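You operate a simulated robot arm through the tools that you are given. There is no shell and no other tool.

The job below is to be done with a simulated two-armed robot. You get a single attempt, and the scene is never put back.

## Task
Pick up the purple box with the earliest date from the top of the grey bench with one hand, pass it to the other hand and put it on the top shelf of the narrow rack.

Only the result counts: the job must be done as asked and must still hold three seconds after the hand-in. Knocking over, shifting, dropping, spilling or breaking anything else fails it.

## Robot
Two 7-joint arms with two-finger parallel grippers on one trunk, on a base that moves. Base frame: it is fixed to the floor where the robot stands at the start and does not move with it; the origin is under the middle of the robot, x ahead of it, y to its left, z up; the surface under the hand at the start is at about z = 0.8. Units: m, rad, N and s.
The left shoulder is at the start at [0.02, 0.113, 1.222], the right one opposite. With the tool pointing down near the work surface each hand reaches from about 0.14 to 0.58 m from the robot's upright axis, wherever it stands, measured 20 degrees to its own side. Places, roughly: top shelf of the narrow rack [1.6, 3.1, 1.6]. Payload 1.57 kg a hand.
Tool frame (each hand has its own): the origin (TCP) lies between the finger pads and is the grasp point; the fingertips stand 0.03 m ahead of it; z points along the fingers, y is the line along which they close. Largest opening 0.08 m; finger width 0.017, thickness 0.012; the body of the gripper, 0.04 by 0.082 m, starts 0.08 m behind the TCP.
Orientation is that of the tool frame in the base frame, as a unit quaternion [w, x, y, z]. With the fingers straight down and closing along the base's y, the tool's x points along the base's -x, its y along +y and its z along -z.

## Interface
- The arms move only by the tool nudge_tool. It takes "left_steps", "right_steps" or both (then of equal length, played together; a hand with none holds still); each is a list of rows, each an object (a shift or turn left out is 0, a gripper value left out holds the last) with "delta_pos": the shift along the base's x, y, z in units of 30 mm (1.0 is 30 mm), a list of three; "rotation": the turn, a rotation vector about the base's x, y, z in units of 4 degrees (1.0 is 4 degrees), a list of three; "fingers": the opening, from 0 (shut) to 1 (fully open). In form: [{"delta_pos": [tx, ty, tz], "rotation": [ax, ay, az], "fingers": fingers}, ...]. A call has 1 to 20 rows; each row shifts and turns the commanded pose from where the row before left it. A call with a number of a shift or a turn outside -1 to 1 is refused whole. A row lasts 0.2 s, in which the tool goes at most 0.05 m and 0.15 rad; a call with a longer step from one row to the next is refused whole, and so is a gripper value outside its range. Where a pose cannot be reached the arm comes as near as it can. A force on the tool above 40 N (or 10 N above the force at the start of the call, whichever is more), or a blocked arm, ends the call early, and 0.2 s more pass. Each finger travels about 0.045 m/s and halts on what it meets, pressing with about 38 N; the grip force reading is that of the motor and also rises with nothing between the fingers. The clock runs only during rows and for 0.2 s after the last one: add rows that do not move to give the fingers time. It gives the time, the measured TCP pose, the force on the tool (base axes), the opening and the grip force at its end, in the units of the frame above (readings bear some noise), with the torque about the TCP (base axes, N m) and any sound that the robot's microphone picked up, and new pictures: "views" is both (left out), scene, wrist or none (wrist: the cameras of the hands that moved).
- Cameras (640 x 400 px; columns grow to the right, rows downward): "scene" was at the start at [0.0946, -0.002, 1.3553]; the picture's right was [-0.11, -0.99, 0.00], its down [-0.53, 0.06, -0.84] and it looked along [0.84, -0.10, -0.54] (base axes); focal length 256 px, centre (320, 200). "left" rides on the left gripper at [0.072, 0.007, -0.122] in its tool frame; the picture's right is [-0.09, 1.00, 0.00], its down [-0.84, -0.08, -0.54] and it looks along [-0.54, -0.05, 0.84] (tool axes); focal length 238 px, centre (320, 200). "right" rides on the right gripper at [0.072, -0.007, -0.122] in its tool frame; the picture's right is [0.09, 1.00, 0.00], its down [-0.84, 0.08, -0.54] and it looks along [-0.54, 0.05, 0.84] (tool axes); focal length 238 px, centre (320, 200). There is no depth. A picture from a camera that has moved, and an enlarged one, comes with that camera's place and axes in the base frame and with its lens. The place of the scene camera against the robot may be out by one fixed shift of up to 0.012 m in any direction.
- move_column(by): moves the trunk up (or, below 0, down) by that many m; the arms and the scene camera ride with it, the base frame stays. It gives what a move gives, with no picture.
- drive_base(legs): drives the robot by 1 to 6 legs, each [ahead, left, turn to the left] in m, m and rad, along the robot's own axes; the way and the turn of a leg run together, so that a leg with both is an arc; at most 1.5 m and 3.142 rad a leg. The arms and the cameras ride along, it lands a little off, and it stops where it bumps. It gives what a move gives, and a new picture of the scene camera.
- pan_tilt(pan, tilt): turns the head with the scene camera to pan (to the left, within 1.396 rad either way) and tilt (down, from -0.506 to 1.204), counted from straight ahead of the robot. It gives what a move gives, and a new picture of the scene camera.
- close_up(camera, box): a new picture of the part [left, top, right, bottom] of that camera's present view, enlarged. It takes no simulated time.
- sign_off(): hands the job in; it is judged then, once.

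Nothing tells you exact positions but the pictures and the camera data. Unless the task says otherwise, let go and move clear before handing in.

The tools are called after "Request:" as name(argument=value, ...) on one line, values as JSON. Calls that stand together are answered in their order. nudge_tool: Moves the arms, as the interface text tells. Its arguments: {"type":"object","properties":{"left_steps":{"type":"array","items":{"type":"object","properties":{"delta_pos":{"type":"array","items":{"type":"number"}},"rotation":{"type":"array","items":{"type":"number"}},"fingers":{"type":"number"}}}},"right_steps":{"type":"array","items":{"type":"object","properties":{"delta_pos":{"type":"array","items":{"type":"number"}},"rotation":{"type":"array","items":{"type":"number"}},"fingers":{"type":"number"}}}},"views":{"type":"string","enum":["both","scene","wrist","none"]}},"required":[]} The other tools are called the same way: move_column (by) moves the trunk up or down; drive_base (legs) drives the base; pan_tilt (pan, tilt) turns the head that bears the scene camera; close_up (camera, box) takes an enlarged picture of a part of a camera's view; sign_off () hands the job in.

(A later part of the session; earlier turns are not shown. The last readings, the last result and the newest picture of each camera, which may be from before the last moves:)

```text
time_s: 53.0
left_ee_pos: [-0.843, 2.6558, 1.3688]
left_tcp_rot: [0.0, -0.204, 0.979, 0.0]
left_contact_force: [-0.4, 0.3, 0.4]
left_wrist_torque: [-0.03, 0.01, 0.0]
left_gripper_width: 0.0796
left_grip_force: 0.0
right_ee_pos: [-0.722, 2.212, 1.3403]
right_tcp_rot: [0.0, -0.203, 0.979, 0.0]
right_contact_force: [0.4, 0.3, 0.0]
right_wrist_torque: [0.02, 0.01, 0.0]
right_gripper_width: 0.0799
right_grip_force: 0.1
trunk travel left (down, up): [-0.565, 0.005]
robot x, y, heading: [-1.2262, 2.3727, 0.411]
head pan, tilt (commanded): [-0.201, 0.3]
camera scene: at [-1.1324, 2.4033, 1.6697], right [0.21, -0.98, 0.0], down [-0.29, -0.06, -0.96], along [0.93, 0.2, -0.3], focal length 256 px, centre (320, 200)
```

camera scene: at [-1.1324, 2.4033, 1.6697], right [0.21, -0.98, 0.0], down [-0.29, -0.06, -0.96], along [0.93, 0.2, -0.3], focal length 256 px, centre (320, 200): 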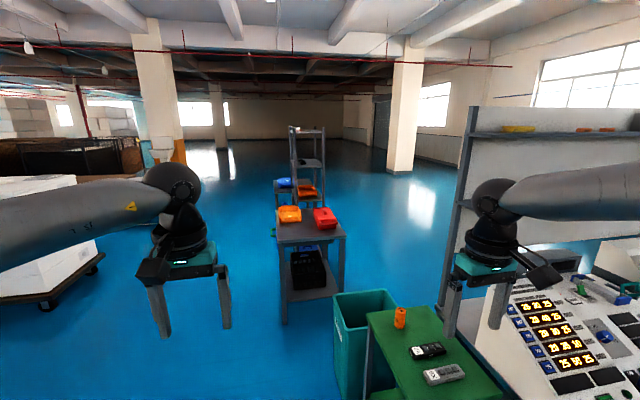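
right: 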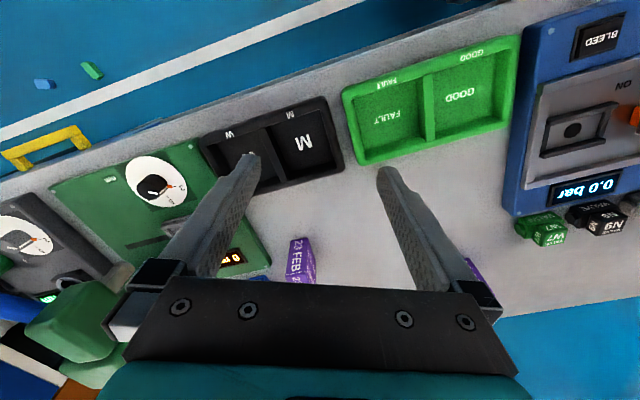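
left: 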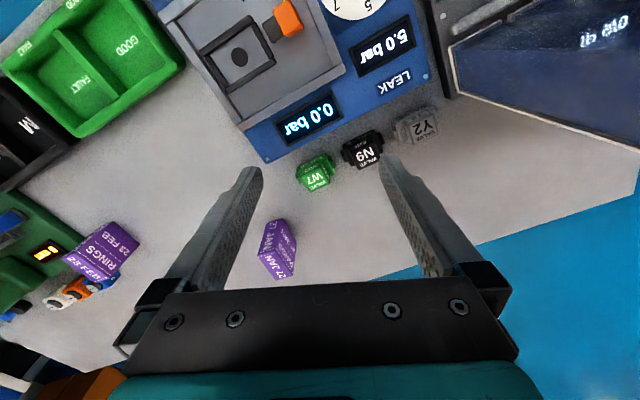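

A table with orange and red trays and a bin stand between the desk and the narrow rack, so the gap here may be blocked. I'll move further left and forward into the open floor to survey the passages around the rack.

Request:
drive_base(legs=[[0.0, 0.6, -0.02], [1.2, 0.0, 0.0]])

Request:
pan_tilt(pan=-0.5, tilt=0.4)

Request:
pan_tilt(pan=-1.1, tilt=0.5)

```text
time_s: 62.1
left_ee_pos: [0.0616, 3.6497, 1.3681]
left_tcp_rot: [-0.001, -0.191, 0.981, -0.001]
left_contact_force: [0.6, 0.3, -0.1]
left_wrist_torque: [0.0, -0.04, 0.0]
left_gripper_width: 0.0801
left_grip_force: 0.1
right_ee_pos: [0.173, 3.2022, 1.3417]
right_tcp_rot: [-0.001, -0.191, 0.982, 0.0]
right_contact_force: [-0.6, 1.8, -0.4]
right_wrist_torque: [0.03, 0.02, 0.0]
right_gripper_width: 0.0802
right_grip_force: 0.0
trunk travel left (down, up): [-0.565, 0.005]
robot x, y, heading: [-0.331, 3.3786, 0.381]
head pan, tilt (commanded): [-0.201, 0.3]
camera scene: at [-0.2343, 3.4037, 1.6697], right [0.18, -0.98, 0.0], down [-0.29, -0.05, -0.96], along [0.94, 0.17, -0.3], focal length 256 px, centre (320, 200)
```

scene: 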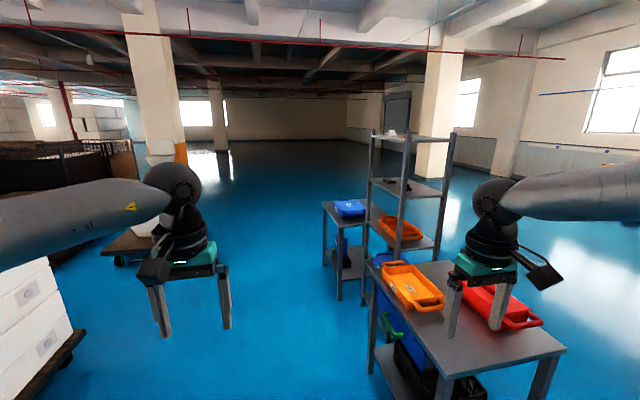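

```text
time_s: 62.9
left_ee_pos: [0.0607, 3.6493, 1.3691]
left_tcp_rot: [0.0, -0.191, 0.982, 0.0]
left_contact_force: [-0.5, 0.9, -0.3]
left_wrist_torque: [0.0, -0.01, -0.04]
left_gripper_width: 0.0798
left_grip_force: 0.1
right_ee_pos: [0.1724, 3.2004, 1.3418]
right_tcp_rot: [0.0, -0.19, 0.982, 0.001]
right_contact_force: [0.4, 0.3, 1.1]
right_wrist_torque: [-0.02, -0.03, -0.01]
right_gripper_width: 0.08
right_grip_force: 0.0
trunk travel left (down, up): [-0.565, 0.005]
robot x, y, heading: [-0.3293, 3.3744, 0.385]
head pan, tilt (commanded): [-0.499, 0.4]
camera scene: at [-0.2343, 3.3761, 1.6605], right [-0.11, -0.99, 0.0], down [-0.39, 0.04, -0.92], along [0.92, -0.1, -0.39], focal length 256 px, centre (320, 200)
```

scene: 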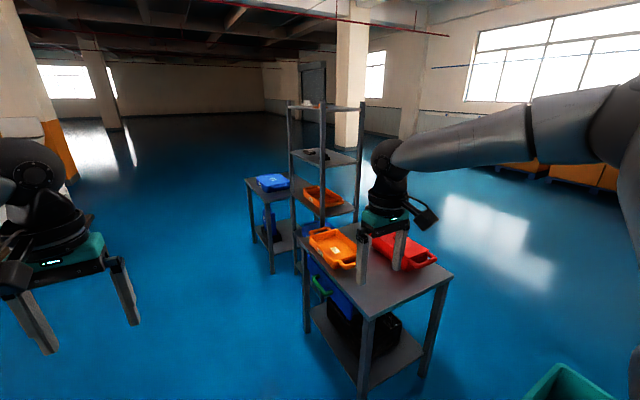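

```text
time_s: 63.9
left_ee_pos: [0.0608, 3.6493, 1.3698]
left_tcp_rot: [0.0, -0.191, 0.982, -0.001]
left_contact_force: [0.9, 0.4, 1.4]
left_wrist_torque: [0.01, 0.01, 0.0]
left_gripper_width: 0.0799
left_grip_force: 0.1
right_ee_pos: [0.1723, 3.2022, 1.3409]
right_tcp_rot: [0.0, -0.192, 0.981, 0.0]
right_contact_force: [0.2, -0.4, -0.3]
right_wrist_torque: [0.0, -0.04, -0.02]
right_gripper_width: 0.0798
right_grip_force: 0.1
trunk travel left (down, up): [-0.565, 0.005]
robot x, y, heading: [-0.3324, 3.373, 0.39]
head pan, tilt (commanded): [-1.1, 0.499]
camera scene: at [-0.2574, 3.3271, 1.6513], right [-0.66, -0.76, 0.0], down [-0.36, 0.31, -0.88], along [0.66, -0.58, -0.48], focal length 256 px, centre (320, 200)
```

scene: 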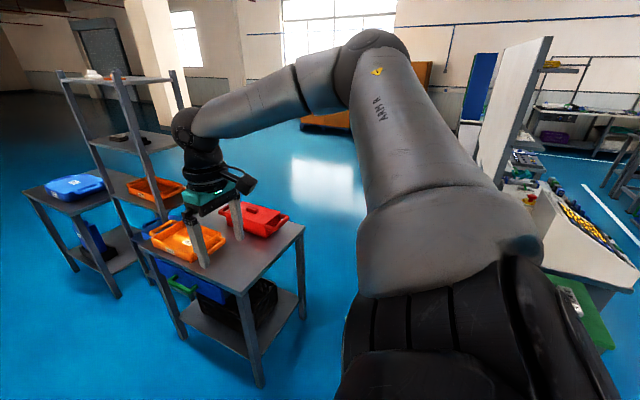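

I can see the rack clearly now: it stands between two small tables. I'll enlarge its top to find its corners and see what is on the shelf.

Request:
pan_tilt(pan=-0.5, tilt=0.3)

Request:
close_up(camera="scene", box=[250, 100, 410, 200])

Request:
close_up(camera="scene", box=[220, 180, 480, 400])

```text
time_s: 64.9
left_ee_pos: [0.061, 3.6499, 1.3697]
left_tcp_rot: [0.001, -0.191, 0.982, 0.0]
left_contact_force: [0.0, -0.8, 0.1]
left_wrist_torque: [0.02, 0.0, 0.0]
left_gripper_width: 0.0798
left_grip_force: 0.0
right_ee_pos: [0.1722, 3.202, 1.3412]
right_tcp_rot: [0.0, -0.191, 0.982, -0.001]
right_contact_force: [-0.3, 0.2, 0.2]
right_wrist_torque: [0.04, 0.02, 0.0]
right_gripper_width: 0.0799
right_grip_force: 0.0
trunk travel left (down, up): [-0.565, 0.005]
robot x, y, heading: [-0.3333, 3.3735, 0.389]
head pan, tilt (commanded): [-0.499, 0.3]
camera scene: at [-0.2334, 3.3758, 1.6697], right [-0.12, -0.99, 0.0], down [-0.29, 0.03, -0.96], along [0.95, -0.11, -0.3], focal length 256 px, centre (320, 200)
```

scene: 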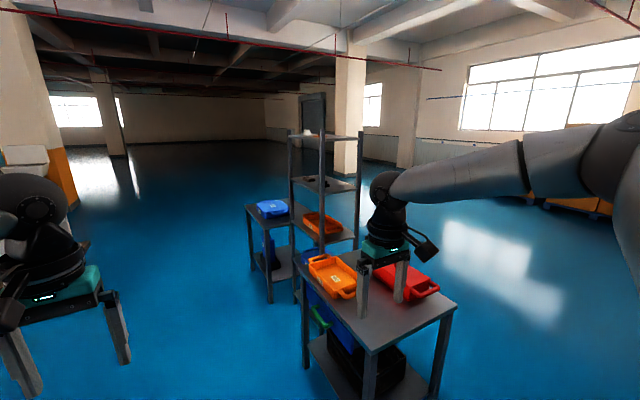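

```text
4.00 times, centred on (330, 150) of scene
camera zoom: at [-0.2334, 3.3758, 1.6697], right [-0.12, -0.99, 0.0], down [-0.29, 0.03, -0.96], along [0.95, -0.11, -0.3], focal length 1026 px, centre (280, 400)
```

zoom: 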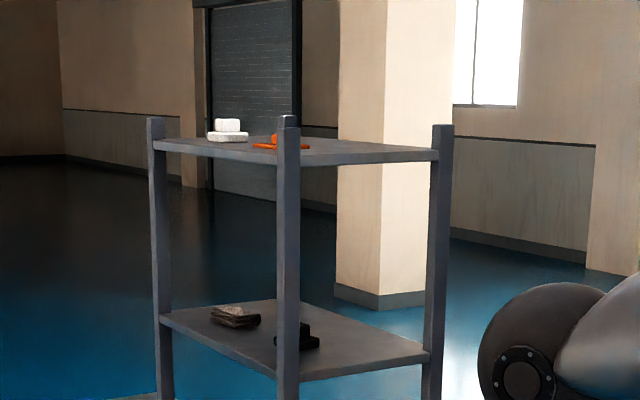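

```text
1.82 times, centred on (350, 290) of scene
camera zoom: at [-0.2334, 3.3758, 1.6697], right [-0.12, -0.99, 0.0], down [-0.29, 0.03, -0.96], along [0.95, -0.11, -0.3], focal length 466 px, centre (266, 36)
```

zoom: 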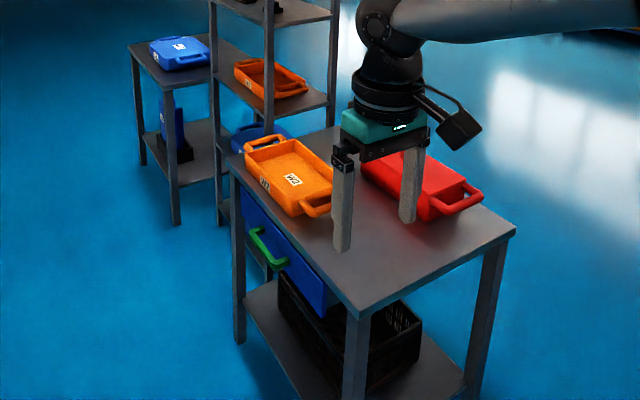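

Request:
close_up(camera="scene", box=[282, 124, 330, 154])

Request:
close_up(camera="scene", box=[318, 124, 366, 154])

Request:
close_up(camera="scene", box=[270, 230, 350, 310])

```text
13.33 times, centred on (306, 139) of scene
camera zoom: at [-0.2334, 3.3758, 1.6697], right [-0.12, -0.99, 0.0], down [-0.29, 0.03, -0.96], along [0.95, -0.11, -0.3], focal length 3420 px, centre (507, 1013)
```

zoom: 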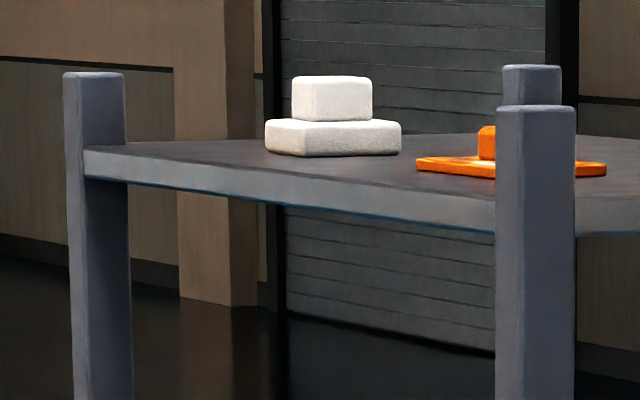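

```text
13.33 times, centred on (342, 139) of scene
camera zoom: at [-0.2334, 3.3758, 1.6697], right [-0.12, -0.99, 0.0], down [-0.29, 0.03, -0.96], along [0.95, -0.11, -0.3], focal length 3420 px, centre (27, 1013)
```

zoom: 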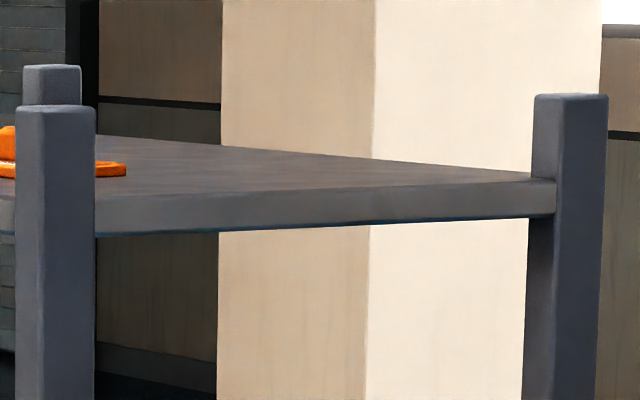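

```text
5.00 times, centred on (310, 270) of scene
camera zoom: at [-0.2334, 3.3758, 1.6697], right [-0.12, -0.99, 0.0], down [-0.29, 0.03, -0.96], along [0.95, -0.11, -0.3], focal length 1282 px, centre (370, -150)
```

zoom: 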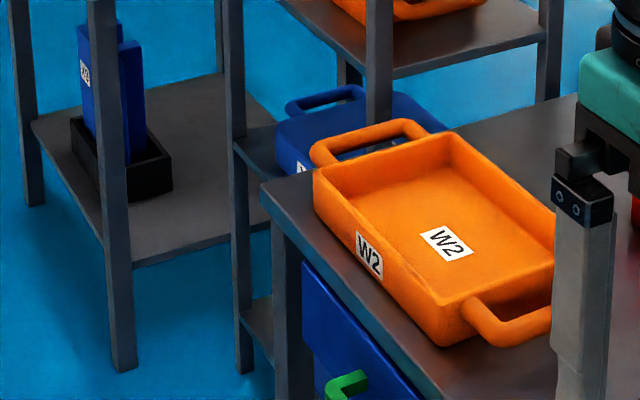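

I've mapped the area: the rack's top shelf is at z≈1.56, about 0.52 m (n) by 0.28 m (t), centred near (1.65, 3.15). A white item and an orange item are already on it. The gap between the bin and the tray table is too narrow, so I'll go around the far table over open floor to reach the bench's far side.

Request:
drive_base(legs=[[1.5, 0.0, 0.0], [1.5, 0.0, 0.0], [0.45, 0.0, 0.0]])

Request:
pan_tilt(pan=-1.2, tilt=0.4)

```text
time_s: 81.7
left_ee_pos: [3.2798, 4.9125, 1.3701]
left_tcp_rot: [-0.001, -0.183, 0.983, 0.001]
left_contact_force: [0.2, 0.3, 0.3]
left_wrist_torque: [0.02, 0.04, -0.02]
left_gripper_width: 0.0799
left_grip_force: 0.0
right_ee_pos: [3.3835, 4.4637, 1.3415]
right_tcp_rot: [0.0, -0.182, 0.983, 0.001]
right_contact_force: [0.0, 0.6, 0.4]
right_wrist_torque: [0.01, 0.02, -0.01]
right_gripper_width: 0.0799
right_grip_force: 0.1
trunk travel left (down, up): [-0.565, 0.005]
robot x, y, heading: [2.884, 4.6506, 0.365]
head pan, tilt (commanded): [-0.499, 0.3]
camera scene: at [2.9818, 4.6451, 1.6697], right [-0.13, -0.99, 0.0], down [-0.29, 0.04, -0.96], along [0.95, -0.13, -0.3], focal length 256 px, centre (320, 200)
```

scene: 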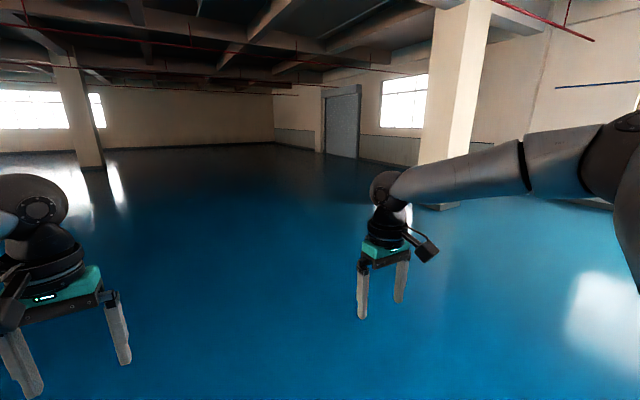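

```text
time_s: 82.8
left_ee_pos: [3.2806, 4.9134, 1.369]
left_tcp_rot: [0.0, -0.183, 0.983, 0.0]
left_contact_force: [-0.3, 0.4, -0.6]
left_wrist_torque: [0.03, -0.01, -0.02]
left_gripper_width: 0.0799
left_grip_force: 0.1
right_ee_pos: [3.384, 4.4627, 1.3418]
right_tcp_rot: [0.0, -0.182, 0.983, 0.0]
right_contact_force: [-0.5, -1.0, -0.7]
right_wrist_torque: [-0.01, 0.02, -0.04]
right_gripper_width: 0.0799
right_grip_force: 0.0
trunk travel left (down, up): [-0.565, 0.005]
robot x, y, heading: [2.8862, 4.6447, 0.372]
head pan, tilt (commanded): [-1.201, 0.4]
camera scene: at [2.9516, 4.5889, 1.6604], right [-0.74, -0.67, 0.0], down [-0.26, 0.29, -0.92], along [0.62, -0.68, -0.39], focal length 256 px, centre (320, 200)
```

scene: 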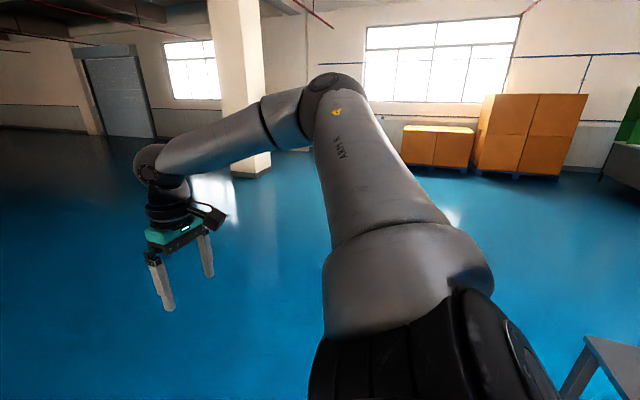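

The way ahead is open. I'll turn right, cross behind the far table, then turn to face the bench from its far side.

Request:
drive_base(legs=[[0.0, 0.0, -1.553], [1.5, 0.0, 0.0], [0.0, 0.0, -1.571]])

Request:
pan_tilt(pan=0.0, tilt=0.3)

```text
time_s: 97.9
left_ee_pos: [3.0307, 2.9722, 1.3696]
left_tcp_rot: [-0.001, 0.984, 0.181, 0.001]
left_contact_force: [0.3, -0.2, 0.1]
left_wrist_torque: [0.0, -0.01, 0.05]
left_gripper_width: 0.0798
left_grip_force: 0.0
right_ee_pos: [2.9287, 3.4222, 1.3409]
right_tcp_rot: [0.0, 0.984, 0.18, 0.0]
right_contact_force: [-0.2, -0.3, -0.1]
right_wrist_torque: [0.0, 0.02, -0.03]
right_gripper_width: 0.08
right_grip_force: 0.1
trunk travel left (down, up): [-0.565, 0.005]
robot x, y, heading: [3.4291, 3.2383, -2.783]
head pan, tilt (commanded): [-1.201, 0.4]
camera scene: at [3.354, 3.3108, 1.6604], right [0.74, 0.67, 0.0], down [0.26, -0.29, -0.92], along [-0.62, 0.69, -0.39], focal length 256 px, centre (320, 200)
```

scene: 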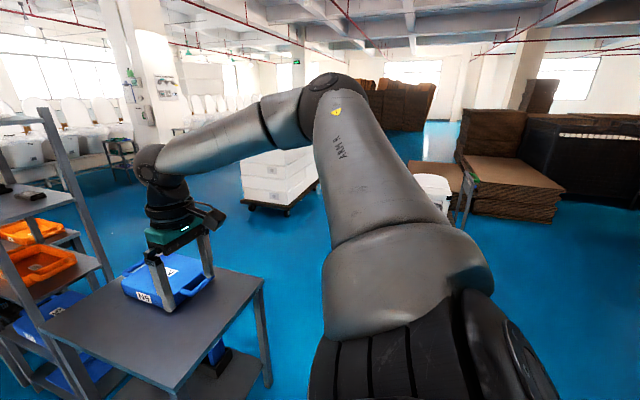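

```text
time_s: 99.3
left_ee_pos: [3.0318, 2.9709, 1.369]
left_tcp_rot: [0.0, 0.984, 0.18, 0.0]
left_contact_force: [0.8, 0.4, 0.0]
left_wrist_torque: [0.01, 0.03, -0.01]
left_gripper_width: 0.08
left_grip_force: 0.1
right_ee_pos: [2.9298, 3.421, 1.3414]
right_tcp_rot: [0.0, 0.984, 0.179, 0.0]
right_contact_force: [0.0, 0.0, -0.3]
right_wrist_torque: [-0.01, 0.0, 0.02]
right_gripper_width: 0.0798
right_grip_force: 0.0
trunk travel left (down, up): [-0.565, 0.005]
robot x, y, heading: [3.4289, 3.2362, -2.782]
head pan, tilt (commanded): [0.0, 0.3]
camera scene: at [3.3285, 3.2089, 1.6697], right [-0.35, 0.94, 0.0], down [0.28, 0.1, -0.96], along [-0.89, -0.34, -0.3], focal length 256 px, centre (320, 200)
```

scene: 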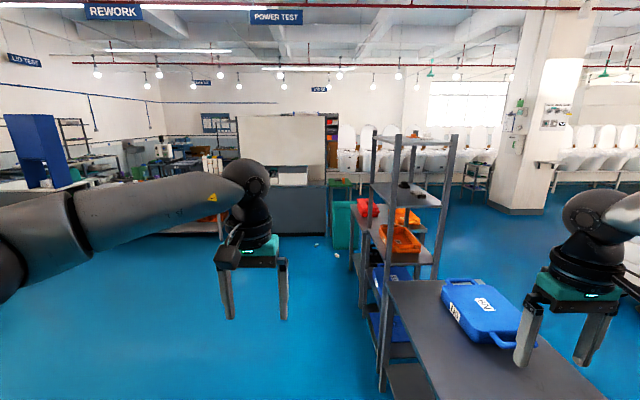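

I'm past the far table with the rack on my right. I'll strafe left to keep clear of it, then drive toward the bench's far side.

Request:
drive_base(legs=[[0.0, 0.7, 0.03], [1.5, 0.0, 0.0], [1.2, 0.0, 0.0]])

Request:
pan_tilt(pan=0.3, tilt=0.4)

```text
time_s: 115.8
left_ee_pos: [0.8056, 1.3043, 1.3689]
left_tcp_rot: [0.0, 0.98, 0.198, -0.001]
left_contact_force: [0.6, -0.3, -0.1]
left_wrist_torque: [0.0, -0.02, 0.02]
left_gripper_width: 0.0803
left_grip_force: 0.0
right_ee_pos: [0.6884, 1.75, 1.3404]
right_tcp_rot: [0.0, 0.98, 0.198, 0.0]
right_contact_force: [-0.4, 0.2, 0.2]
right_wrist_torque: [-0.01, 0.0, -0.01]
right_gripper_width: 0.0802
right_grip_force: 0.1
trunk travel left (down, up): [-0.565, 0.005]
robot x, y, heading: [1.1953, 1.5835, -2.741]
head pan, tilt (commanded): [0.0, 0.3]
camera scene: at [1.094, 1.552, 1.6697], right [-0.39, 0.92, 0.0], down [0.27, 0.11, -0.96], along [-0.88, -0.37, -0.3], focal length 256 px, centre (320, 200)
```

scene: 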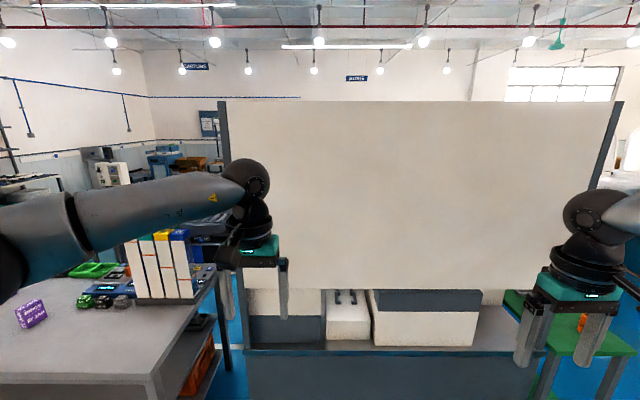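

```text
time_s: 116.6
left_ee_pos: [0.8041, 1.3035, 1.3706]
left_tcp_rot: [0.0, 0.98, 0.199, 0.0]
left_contact_force: [0.2, -0.3, 0.2]
left_wrist_torque: [-0.01, -0.04, 0.01]
left_gripper_width: 0.0803
left_grip_force: 0.0
right_ee_pos: [0.6879, 1.7493, 1.3418]
right_tcp_rot: [0.0, 0.98, 0.197, 0.0]
right_contact_force: [0.2, -0.4, 0.3]
right_wrist_torque: [-0.01, 0.01, 0.01]
right_gripper_width: 0.0798
right_grip_force: 0.1
trunk travel left (down, up): [-0.565, 0.005]
robot x, y, heading: [1.1925, 1.5825, -2.746]
head pan, tilt (commanded): [0.3, 0.4]
camera scene: at [1.1093, 1.5288, 1.6605], right [-0.64, 0.77, 0.0], down [0.3, 0.25, -0.92], along [-0.71, -0.59, -0.39], focal length 256 px, centre (320, 200)
```

scene: 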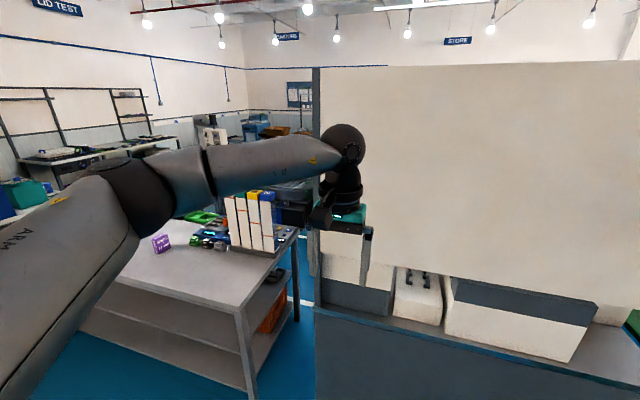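

The bench's far side is ahead on my left, with the purple box near its open far edge. I'll strafe left along the bench until I'm opposite the box.

Request:
drive_base(legs=[[0.0, 1.45, 0.0]])

Request:
pan_tilt(pan=-0.2, tilt=0.65)

```text
time_s: 123.8
left_ee_pos: [1.3532, -0.0283, 1.3694]
left_tcp_rot: [0.0, 0.982, 0.191, 0.0]
left_contact_force: [-0.4, 0.1, 0.1]
left_wrist_torque: [0.02, -0.02, 0.0]
left_gripper_width: 0.08
left_grip_force: 0.0
right_ee_pos: [1.2404, 0.4185, 1.341]
right_tcp_rot: [-0.001, 0.981, 0.192, -0.001]
right_contact_force: [-0.1, -0.1, -0.8]
right_wrist_torque: [0.03, 0.0, 0.04]
right_gripper_width: 0.0802
right_grip_force: 0.1
trunk travel left (down, up): [-0.565, 0.005]
robot x, y, heading: [1.7461, 0.2471, -2.754]
head pan, tilt (commanded): [0.3, 0.4]
camera scene: at [1.6607, 0.1926, 1.6604], right [-0.63, 0.77, 0.0], down [0.3, 0.25, -0.92], along [-0.71, -0.58, -0.39], focal length 256 px, centre (320, 200)
```

scene: 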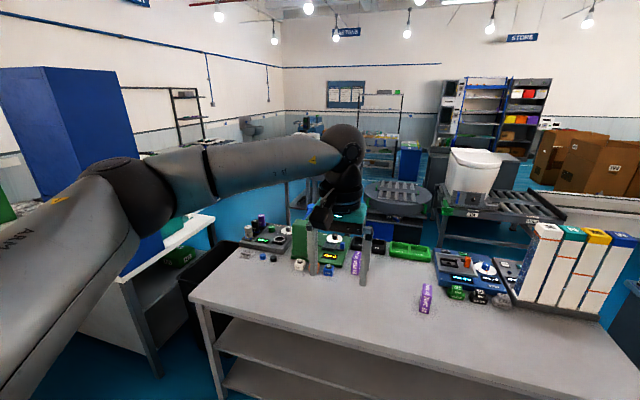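

```text
time_s: 124.7
left_ee_pos: [1.3536, -0.0275, 1.3693]
left_tcp_rot: [-0.001, 0.981, 0.192, 0.0]
left_contact_force: [0.4, -0.6, -0.4]
left_wrist_torque: [-0.01, 0.04, 0.0]
left_gripper_width: 0.0798
left_grip_force: 0.0
right_ee_pos: [1.2427, 0.4186, 1.3411]
right_tcp_rot: [0.0, 0.981, 0.192, 0.0]
right_contact_force: [-0.1, -0.2, 0.5]
right_wrist_torque: [0.0, -0.01, -0.03]
right_gripper_width: 0.0799
right_grip_force: 0.0
trunk travel left (down, up): [-0.565, 0.005]
robot x, y, heading: [1.7461, 0.247, -2.756]
head pan, tilt (commanded): [-0.201, 0.649]
camera scene: at [1.6471, 0.2352, 1.638], right [-0.18, 0.98, 0.0], down [0.59, 0.11, -0.8], along [-0.78, -0.15, -0.6], focal length 256 px, centre (320, 200)
```

scene: 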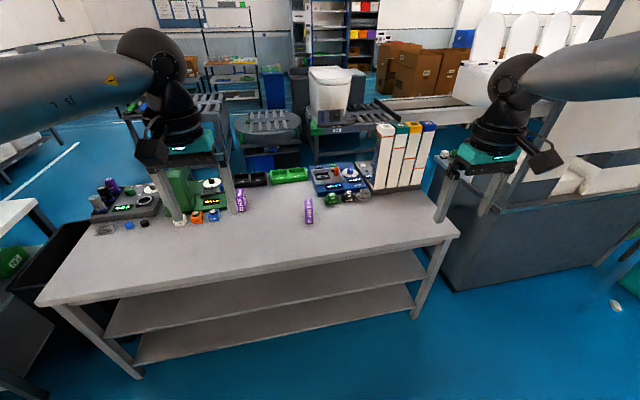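

The whole bench is visible from here. I'll enlarge it to make sure there are only two purple boxes with dates.

Request:
close_up(camera="scene", box=[60, 150, 260, 270])

Request:
close_up(camera="scene", box=[220, 150, 420, 260])

```text
3.20 times, centred on (160, 210) of scene
camera zoom: at [1.6471, 0.2352, 1.638], right [-0.18, 0.98, 0.0], down [0.59, 0.11, -0.8], along [-0.78, -0.15, -0.6], focal length 821 px, centre (832, 168)
```

zoom: 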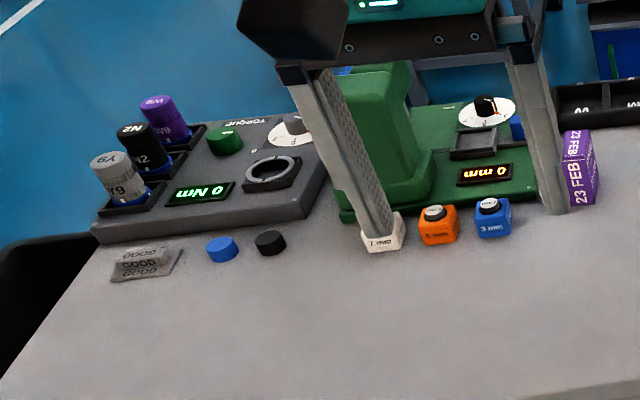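

```text
3.20 times, centred on (320, 205) of scene
camera zoom: at [1.6471, 0.2352, 1.638], right [-0.18, 0.98, 0.0], down [0.59, 0.11, -0.8], along [-0.78, -0.15, -0.6], focal length 821 px, centre (320, 184)
```

zoom: 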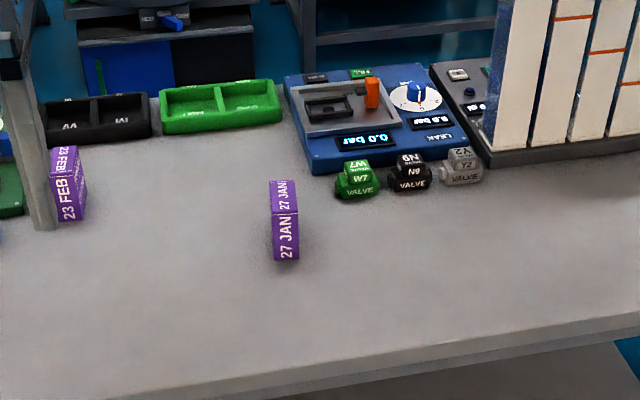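

Only two purple boxes are on the bench, so the 27 JAN one is the earliest. I'll drive forward to bring it into straight-down reach of the right hand.

Request:
drive_base(legs=[[0.51, 0.0, 0.0]])

Request:
pan_tilt(pan=-0.2, tilt=0.9)

```text
time_s: 127.8
left_ee_pos: [0.8686, -0.2268, 1.368]
left_tcp_rot: [0.0, 0.981, 0.193, 0.0]
left_contact_force: [-1.0, -0.4, -0.7]
left_wrist_torque: [0.0, -0.03, 0.01]
left_gripper_width: 0.0798
left_grip_force: 0.2
right_ee_pos: [0.7564, 0.2198, 1.3419]
right_tcp_rot: [0.0, 0.981, 0.193, 0.0]
right_contact_force: [-0.1, -0.4, 0.7]
right_wrist_torque: [0.02, -0.02, -0.01]
right_gripper_width: 0.0802
right_grip_force: 0.1
trunk travel left (down, up): [-0.565, 0.005]
robot x, y, heading: [1.2579, 0.0481, -2.755]
head pan, tilt (commanded): [-0.201, 0.649]
camera scene: at [1.1614, 0.0374, 1.6379], right [-0.19, 0.98, 0.0], down [0.59, 0.11, -0.8], along [-0.78, -0.15, -0.6], focal length 256 px, centre (320, 200)
```

scene: 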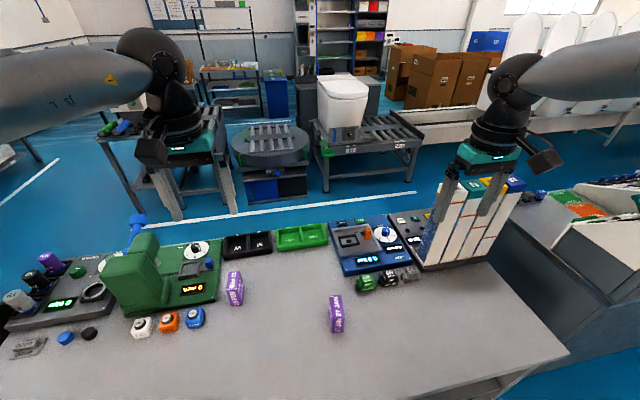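

```text
time_s: 128.5
left_ee_pos: [0.8704, -0.227, 1.3696]
left_tcp_rot: [0.0, 0.981, 0.193, -0.001]
left_contact_force: [-0.3, 0.2, 0.2]
left_wrist_torque: [0.0, 0.02, 0.02]
left_gripper_width: 0.0801
left_grip_force: 0.0
right_ee_pos: [0.7563, 0.2206, 1.342]
right_tcp_rot: [0.0, 0.981, 0.192, -0.001]
right_contact_force: [-0.9, -0.7, -0.1]
right_wrist_torque: [0.01, 0.01, -0.02]
right_gripper_width: 0.08
right_grip_force: 0.1
trunk travel left (down, up): [-0.565, 0.005]
robot x, y, heading: [1.2574, 0.0476, -2.757]
head pan, tilt (commanded): [-0.201, 0.901]
camera scene: at [1.173, 0.0397, 1.6175], right [-0.19, 0.98, 0.0], down [0.77, 0.15, -0.62], along [-0.61, -0.12, -0.78], focal length 256 px, centre (320, 200)
```

scene: 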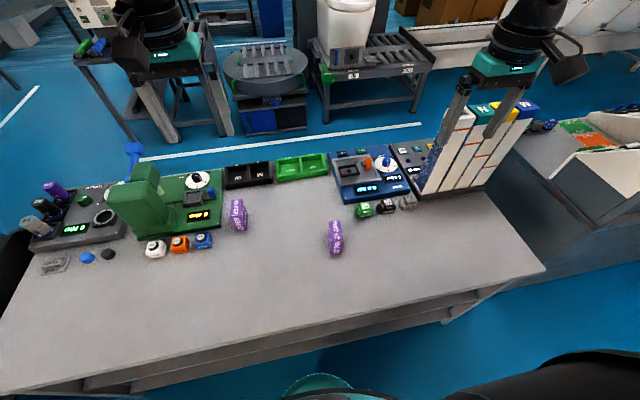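

I'm in position, with the box within reach of the right hand. I'll move the right hand above it, align its yaw with the box, and then lower the trunk.

Request:
nudge_tool(right_steps=[{"delta_pos": [-0.13, -0.91, 0], "rotation": [0, 0, -0.17], "fingers": 1}, {"delta_pos": [-0.13, -0.91, 0], "rotation": [0, 0, -0.17]}, {"delta_pos": [-0.13, -0.91, 0], "rotation": [0, 0, -0.17]}, {"delta_pos": [-0.13, -0.91, 0], "rotation": [0, 0, -0.17]}, {"delta_pos": [-0.13, -0.91, 0], "rotation": [0, 0, -0.17]}, {"delta_pos": [-0.13, -0.91, 0], "rotation": [0, 0, -0.17]}, {"delta_pos": [-0.13, -0.91, 0], "rotation": [0, 0, -0.17]}, {"delta_pos": [-0.13, -0.91, 0], "rotation": [0, 0, -0.17]}], views="both")

```text
time_s: 130.3
left_ee_pos: [0.8682, -0.2267, 1.3692]
left_tcp_rot: [0.0, 0.981, 0.193, 0.001]
left_contact_force: [0.6, -0.2, 0.6]
left_wrist_torque: [0.02, -0.02, 0.0]
left_gripper_width: 0.0802
left_grip_force: 0.0
right_ee_pos: [0.7419, 0.0294, 1.3454]
right_tcp_rot: [0.001, 0.989, 0.145, -0.001]
right_contact_force: [0.0, 0.4, 0.1]
right_wrist_torque: [0.04, 0.0, 0.03]
right_gripper_width: 0.0802
right_grip_force: 0.1
right hand out of reach, approached as far as the arm can: row 7, 8
trunk travel left (down, up): [-0.565, 0.005]
robot x, y, heading: [1.2603, 0.0498, -2.753]
head pan, tilt (commanded): [-0.201, 0.901]
camera scene: at [1.1734, 0.0396, 1.6175], right [-0.19, 0.98, 0.0], down [0.77, 0.15, -0.62], along [-0.61, -0.12, -0.78], focal length 256 px, centre (320, 200)
camera right: at [0.8106, 0.0557, 1.4694], right [0.37, -0.93, 0.0], down [-0.78, -0.31, 0.54], along [-0.5, -0.2, -0.84], focal length 238 px, centre (320, 200)
```

scene: 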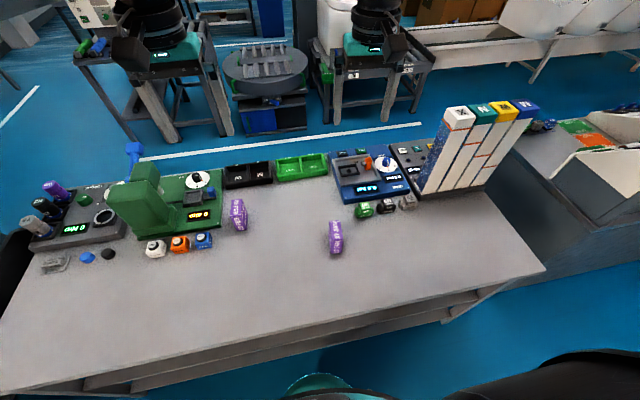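
right: 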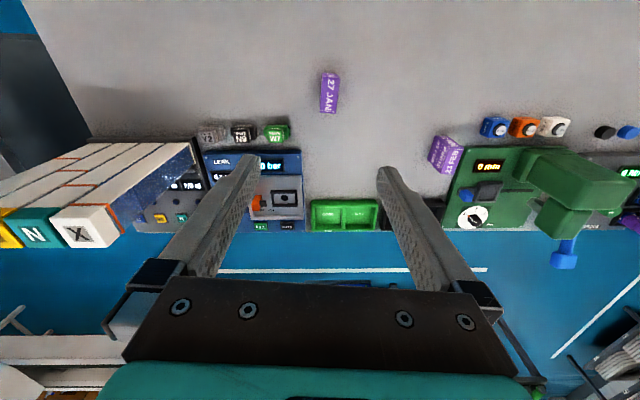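

The right hand is nearly above the 27 JAN box and its yaw matches. This height was at the limit of reach, so I'll lower the trunk and carry on from there.

Request:
move_column(by=-0.3)

Request:
nudge_tool(right_steps=[{"delta_pos": [0, 0, -1], "fingers": 1}, {"delta_pos": [-0.3, -0.5, -1]}, {"delta_pos": [0, 0, 0]}], views="both")

```text
time_s: 133.3
left_ee_pos: [0.8697, -0.226, 1.0691]
left_tcp_rot: [0.0, 0.981, 0.194, -0.001]
left_contact_force: [-0.1, 0.1, 0.3]
left_wrist_torque: [-0.02, -0.01, 0.0]
left_gripper_width: 0.0799
left_grip_force: 0.0
right_ee_pos: [0.7416, 0.029, 1.0448]
right_tcp_rot: [0.001, 0.989, 0.147, -0.001]
right_contact_force: [-0.4, 0.5, -0.2]
right_wrist_torque: [-0.07, 0.0, 0.02]
right_gripper_width: 0.08
right_grip_force: 0.1
trunk travel left (down, up): [-0.265, 0.305]
robot x, y, heading: [1.2566, 0.048, -2.751]
head pan, tilt (commanded): [-0.201, 0.901]
```

```text
time_s: 134.1
left_ee_pos: [0.8701, -0.227, 1.0679]
left_tcp_rot: [0.001, 0.981, 0.193, 0.0]
left_contact_force: [0.0, -0.4, -0.5]
left_wrist_torque: [-0.01, -0.02, 0.0]
left_gripper_width: 0.0799
left_grip_force: 0.0
right_ee_pos: [0.7509, 0.039, 0.9956]
right_tcp_rot: [0.001, 0.989, 0.146, 0.0]
right_contact_force: [0.3, 0.3, -1.3]
right_wrist_torque: [-0.04, 0.01, 0.0]
right_gripper_width: 0.08
right_grip_force: 0.1
right hand out of reach, approached as far as the arm can: row 1, 2
trunk travel left (down, up): [-0.265, 0.305]
robot x, y, heading: [1.2611, 0.0485, -2.756]
head pan, tilt (commanded): [-0.201, 0.901]
camera scene: at [1.1728, 0.0396, 1.3174], right [-0.19, 0.98, 0.0], down [0.77, 0.15, -0.62], along [-0.61, -0.12, -0.78], focal length 256 px, centre (320, 200)
camera right: at [0.8189, 0.0657, 1.1188], right [0.38, -0.93, 0.0], down [-0.78, -0.31, 0.54], along [-0.5, -0.21, -0.84], focal length 238 px, centre (320, 200)
```

scene: 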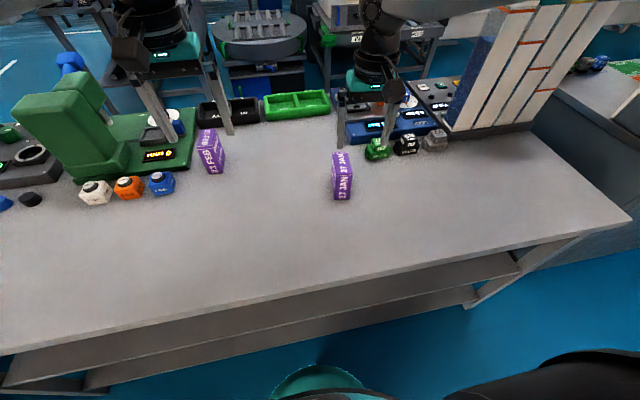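
right: 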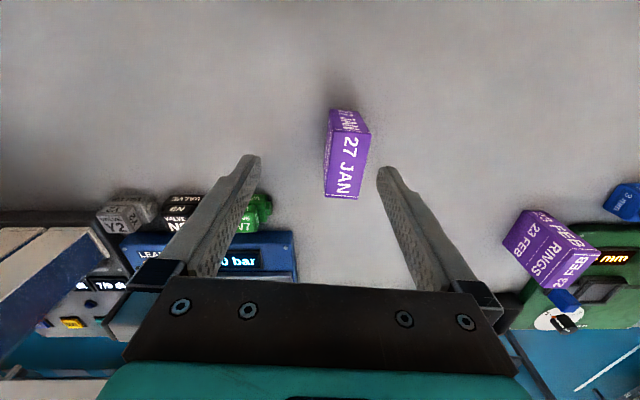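

The hand stops a little short of the box. I have about 0.25 m to the bench's far edge, so I'll move the base 5 cm closer.

Request:
drive_base(legs=[[0.05, 0.0, 0.0]])

Request:
nudge_tool(right_steps=[{"delta_pos": [0, 0, 0], "fingers": 1}, {"delta_pos": [0, 0, 0]}], views="wrist")

```text
time_s: 135.0
left_ee_pos: [0.8224, -0.2461, 1.0685]
left_tcp_rot: [0.0, 0.981, 0.194, 0.001]
left_contact_force: [-0.3, 0.3, -0.4]
left_wrist_torque: [-0.01, -0.03, 0.04]
left_gripper_width: 0.0798
left_grip_force: 0.0
right_ee_pos: [0.7047, 0.0195, 0.9953]
right_tcp_rot: [0.0, 0.989, 0.146, -0.001]
right_contact_force: [-0.8, 0.2, 0.4]
right_wrist_torque: [0.0, -0.07, 0.02]
right_gripper_width: 0.0797
right_grip_force: 0.0
trunk travel left (down, up): [-0.265, 0.305]
robot x, y, heading: [1.2143, 0.037, -2.757]
head pan, tilt (commanded): [-0.201, 0.901]
camera scene: at [1.1264, 0.0206, 1.3173], right [-0.19, 0.98, 0.0], down [0.77, 0.15, -0.62], along [-0.61, -0.12, -0.78], focal length 256 px, centre (320, 200)
```

scene: 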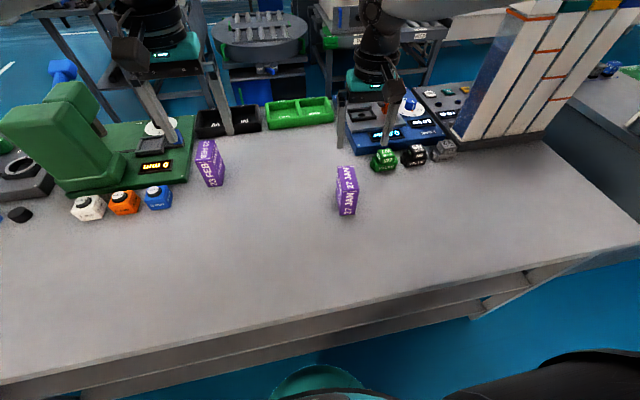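

```text
time_s: 135.6
left_ee_pos: [0.8239, -0.2451, 1.0696]
left_tcp_rot: [0.0, 0.981, 0.195, 0.0]
left_contact_force: [-0.2, 0.6, -0.1]
left_wrist_torque: [0.0, 0.0, 0.01]
left_gripper_width: 0.08
left_grip_force: 0.1
right_ee_pos: [0.7058, 0.0192, 0.9966]
right_tcp_rot: [0.001, 0.989, 0.145, -0.001]
right_contact_force: [0.2, -0.2, 0.1]
right_wrist_torque: [-0.01, 0.04, 0.01]
right_gripper_width: 0.0801
right_grip_force: 0.0
trunk travel left (down, up): [-0.265, 0.305]
robot x, y, heading: [1.2167, 0.0331, -2.749]
head pan, tilt (commanded): [-0.201, 0.901]
camera right: at [0.7735, 0.0467, 1.1191], right [0.38, -0.93, 0.0], down [-0.78, -0.31, 0.54], along [-0.5, -0.21, -0.84], focal length 238 px, centre (320, 200)
```

right: 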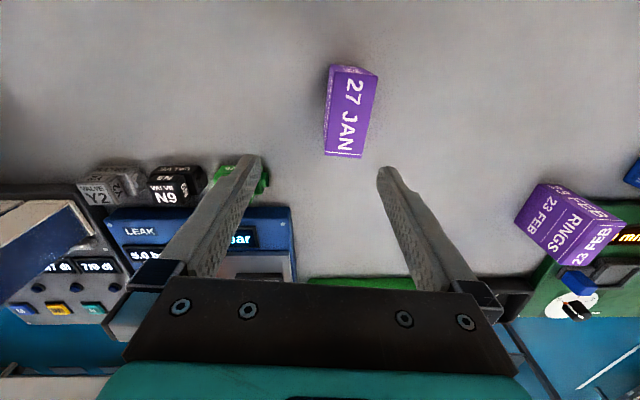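

Request:
close_up(camera="right", box=[290, 50, 410, 180])

```text
3.08 times, centred on (350, 115) of right
camera zoom: at [0.7735, 0.0467, 1.1191], right [0.38, -0.93, 0.0], down [-0.78, -0.31, 0.54], along [-0.5, -0.21, -0.84], focal length 733 px, centre (228, 462)
```

zoom: 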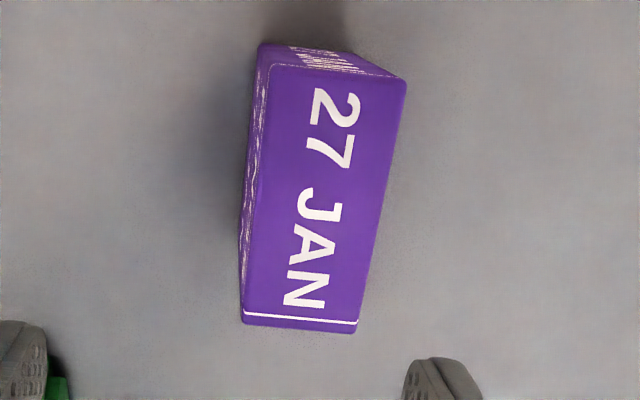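

From the wrist view I place the box centre at (0.731, 0.000) with top z≈0.888 and yaw 17°, and the hand's yaw already matches. I'll shift over it at this height and check the alignment before descending.

Request:
nudge_tool(right_steps=[{"delta_pos": [0.31, -0.35, 0], "fingers": 1}, {"delta_pos": [0.31, -0.35, 0]}, {"delta_pos": [0, 0, 0]}], views="wrist")

```text
time_s: 136.4
left_ee_pos: [0.8252, -0.2449, 1.0696]
left_tcp_rot: [0.0, 0.981, 0.194, 0.0]
left_contact_force: [-0.1, 0.0, -0.6]
left_wrist_torque: [-0.01, 0.0, 0.03]
left_gripper_width: 0.0798
left_grip_force: 0.0
right_ee_pos: [0.7283, 0.0044, 0.9985]
right_tcp_rot: [0.003, 0.989, 0.146, -0.002]
right_contact_force: [-0.1, -0.5, 0.2]
right_wrist_torque: [-0.01, 0.03, -0.03]
right_gripper_width: 0.08
right_grip_force: 0.0
right hand out of reach, approached as far as the arm can: row 1, 2
trunk travel left (down, up): [-0.265, 0.305]
robot x, y, heading: [1.2138, 0.0342, -2.752]
head pan, tilt (commanded): [-0.201, 0.901]
camera right: at [0.7961, 0.0313, 1.1215], right [0.38, -0.93, 0.0], down [-0.78, -0.31, 0.55], along [-0.5, -0.21, -0.84], focal length 238 px, centre (320, 200)
```

right: 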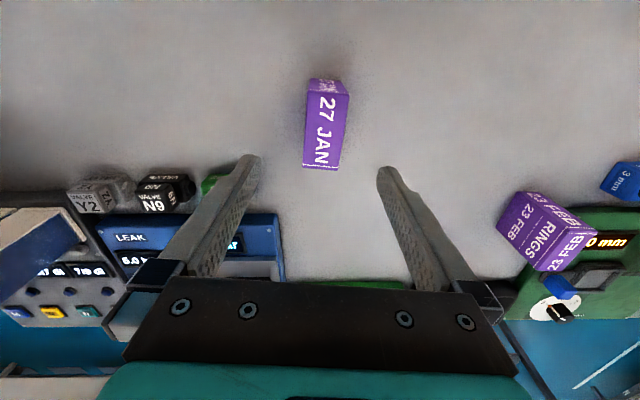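

The hand is almost centred, but the arm is at its limit in this posture. I'll raise the trunk so the forearm slopes down more and see if that gives more reach.

Request:
move_column(by=0.12)

Request:
nudge_tool(right_steps=[{"delta_pos": [-0.06, -0.05, -0.9], "fingers": 1}, {"delta_pos": [0, -0.05, -0.9]}, {"delta_pos": [0, 0, -0.9]}, {"delta_pos": [0, 0, -0.9]}, {"delta_pos": [0, 0, 0]}], views="wrist")

```text
time_s: 137.9
left_ee_pos: [0.8243, -0.246, 1.1892]
left_tcp_rot: [0.0, 0.981, 0.194, 0.0]
left_contact_force: [0.1, -0.7, 0.0]
left_wrist_torque: [0.0, 0.0, -0.01]
left_gripper_width: 0.0802
left_grip_force: 0.0
right_ee_pos: [0.7264, 0.0032, 1.118]
right_tcp_rot: [0.002, 0.989, 0.146, -0.002]
right_contact_force: [-0.3, -0.6, 0.1]
right_wrist_torque: [-0.01, 0.02, 0.02]
right_gripper_width: 0.08
right_grip_force: 0.1
trunk travel left (down, up): [-0.385, 0.185]
robot x, y, heading: [1.2127, 0.0318, -2.755]
head pan, tilt (commanded): [-0.201, 0.901]
```

```text
time_s: 139.1
left_ee_pos: [0.825, -0.2462, 1.1895]
left_tcp_rot: [0.0, 0.981, 0.194, 0.0]
left_contact_force: [-0.2, 0.0, 1.1]
left_wrist_torque: [0.03, 0.01, 0.01]
left_gripper_width: 0.0801
left_grip_force: 0.0
right_ee_pos: [0.748, 0.0413, 1.037]
right_tcp_rot: [0.002, 0.989, 0.148, -0.003]
right_contact_force: [-0.5, 0.1, 0.2]
right_wrist_torque: [0.01, -0.03, 0.0]
right_gripper_width: 0.0801
right_grip_force: 0.1
right hand out of reach, approached as far as the arm can: row 1, 2, 3, 4
trunk travel left (down, up): [-0.385, 0.185]
robot x, y, heading: [1.2141, 0.0338, -2.751]
head pan, tilt (commanded): [-0.201, 0.901]
camera right: at [0.8161, 0.0704, 1.1601], right [0.38, -0.93, 0.0], down [-0.78, -0.31, 0.55], along [-0.5, -0.21, -0.84], focal length 238 px, centre (320, 200)
```

right: 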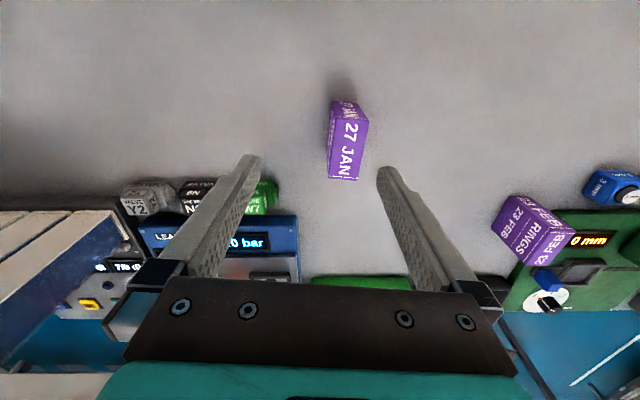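

Reach shrinks as the hand goes lower relative to the shoulder, so low shoulders are better. I'll raise both hands relative to the trunk and then lower the trunk a good deal.

Request:
nudge_tool(right_steps=[{"delta_pos": [0, 0, 1], "fingers": 1}, {"delta_pos": [0, 0, 1]}, {"delta_pos": [0, 0, 1]}, {"delta_pos": [0, 0, 1]}, {"delta_pos": [0, 0, 1]}, {"delta_pos": [0, 0, 1]}, {"delta_pos": [0, 0, 1]}, {"delta_pos": [0, 0, 1]}, {"delta_pos": [0, 0, 1]}, {"delta_pos": [0, 0, 0]}], left_steps=[{"delta_pos": [0.1, -0.1, 0.8]}, {"delta_pos": [0.1, -0.1, 0.8]}, {"delta_pos": [0.1, -0.1, 0.8]}, {"delta_pos": [0.1, -0.1, 0.8]}, {"delta_pos": [0.1, -0.1, 0.8]}, {"delta_pos": [0.1, -0.1, 0.8]}, {"delta_pos": [0.1, -0.1, 0.8]}, {"delta_pos": [0.1, -0.1, 0.8]}, {"delta_pos": [0.1, -0.1, 0.8]}, {"delta_pos": [0, 0, 0]}], views="scene")

```text
time_s: 141.3
left_ee_pos: [0.8507, -0.2733, 1.4058]
left_tcp_rot: [0.0, 0.981, 0.195, 0.0]
left_contact_force: [0.6, 0.1, 0.2]
left_wrist_torque: [0.01, 0.0, -0.01]
left_gripper_width: 0.0799
left_grip_force: 0.2
right_ee_pos: [0.7479, 0.0416, 1.3094]
right_tcp_rot: [0.002, 0.989, 0.148, -0.001]
right_contact_force: [-0.1, -0.3, 0.2]
right_wrist_torque: [0.0, -0.02, -0.03]
right_gripper_width: 0.0798
right_grip_force: 0.1
trunk travel left (down, up): [-0.385, 0.185]
robot x, y, heading: [1.2193, 0.0304, -2.757]
head pan, tilt (commanded): [-0.201, 0.901]
camera scene: at [1.1271, 0.0207, 1.4374], right [-0.19, 0.98, 0.0], down [0.77, 0.15, -0.62], along [-0.61, -0.12, -0.78], focal length 256 px, centre (320, 200)
```

scene: 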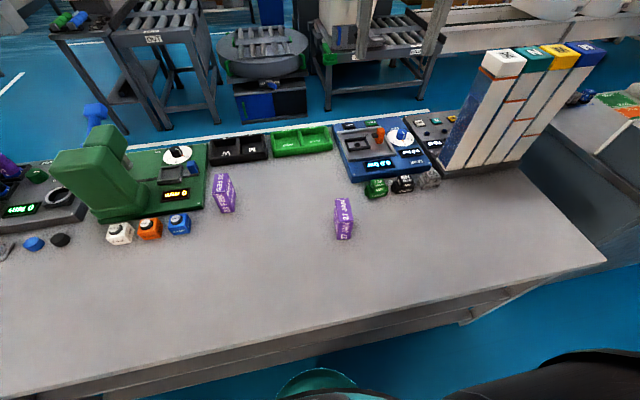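

Both hands moved up freely. I'll lower the trunk 0.32 m, which leaves the right hand about 0.1 m above the box top.

Request:
move_column(by=-0.32)

Request:
nudge_tool(right_steps=[{"delta_pos": [-0.4, -0.7, 0], "fingers": 1}, {"delta_pos": [-0.4, -0.7, 0]}, {"delta_pos": [0, 0, 0]}], views="both")

```text
time_s: 144.5
left_ee_pos: [0.8523, -0.2728, 1.0844]
left_tcp_rot: [0.0, 0.981, 0.194, 0.0]
left_contact_force: [-0.5, 0.1, -0.7]
left_wrist_torque: [0.02, 0.01, -0.04]
left_gripper_width: 0.0799
left_grip_force: 0.0
right_ee_pos: [0.7489, 0.0422, 0.9903]
right_tcp_rot: [0.002, 0.989, 0.146, -0.002]
right_contact_force: [-0.6, 0.2, -0.2]
right_wrist_torque: [0.0, 0.05, -0.01]
right_gripper_width: 0.08
right_grip_force: 0.1
trunk travel left (down, up): [-0.065, 0.505]
robot x, y, heading: [1.2144, 0.0328, -2.754]
head pan, tilt (commanded): [-0.201, 0.901]
```

```text
time_s: 145.3
left_ee_pos: [0.8528, -0.2735, 1.0877]
left_tcp_rot: [0.0, 0.981, 0.195, 0.001]
left_contact_force: [-0.2, 0.2, -0.2]
left_wrist_torque: [0.0, -0.03, 0.03]
left_gripper_width: 0.0799
left_grip_force: 0.0
right_ee_pos: [0.7271, 0.0044, 0.9907]
right_tcp_rot: [0.0, 0.989, 0.149, -0.001]
right_contact_force: [0.0, 0.0, 0.0]
right_wrist_torque: [0.01, -0.02, 0.0]
right_gripper_width: 0.0799
right_grip_force: 0.0
right hand out of reach, approached as far as the arm can: row 2
trunk travel left (down, up): [-0.065, 0.505]
robot x, y, heading: [1.2147, 0.0309, -2.752]
head pan, tilt (commanded): [-0.201, 0.901]
camera scene: at [1.1274, 0.021, 1.1174], right [-0.19, 0.98, 0.0], down [0.77, 0.15, -0.62], along [-0.61, -0.12, -0.78], focal length 256 px, centre (320, 200)
camera right: at [0.7951, 0.0316, 1.114], right [0.38, -0.92, 0.0], down [-0.77, -0.32, 0.55], along [-0.5, -0.21, -0.84], focal length 238 px, centre (320, 200)
```

scene: 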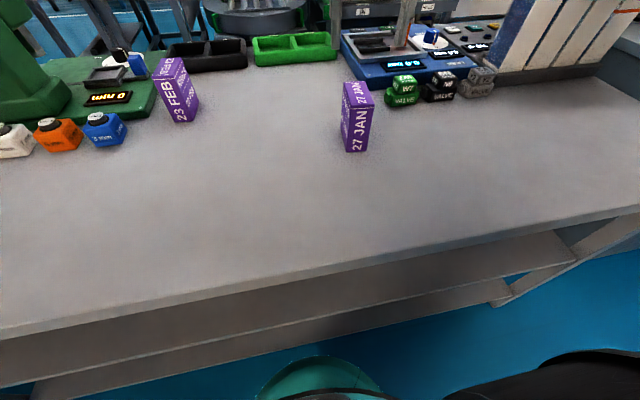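
right: 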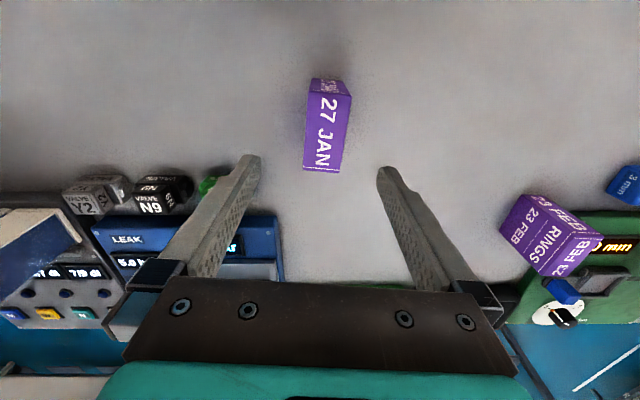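

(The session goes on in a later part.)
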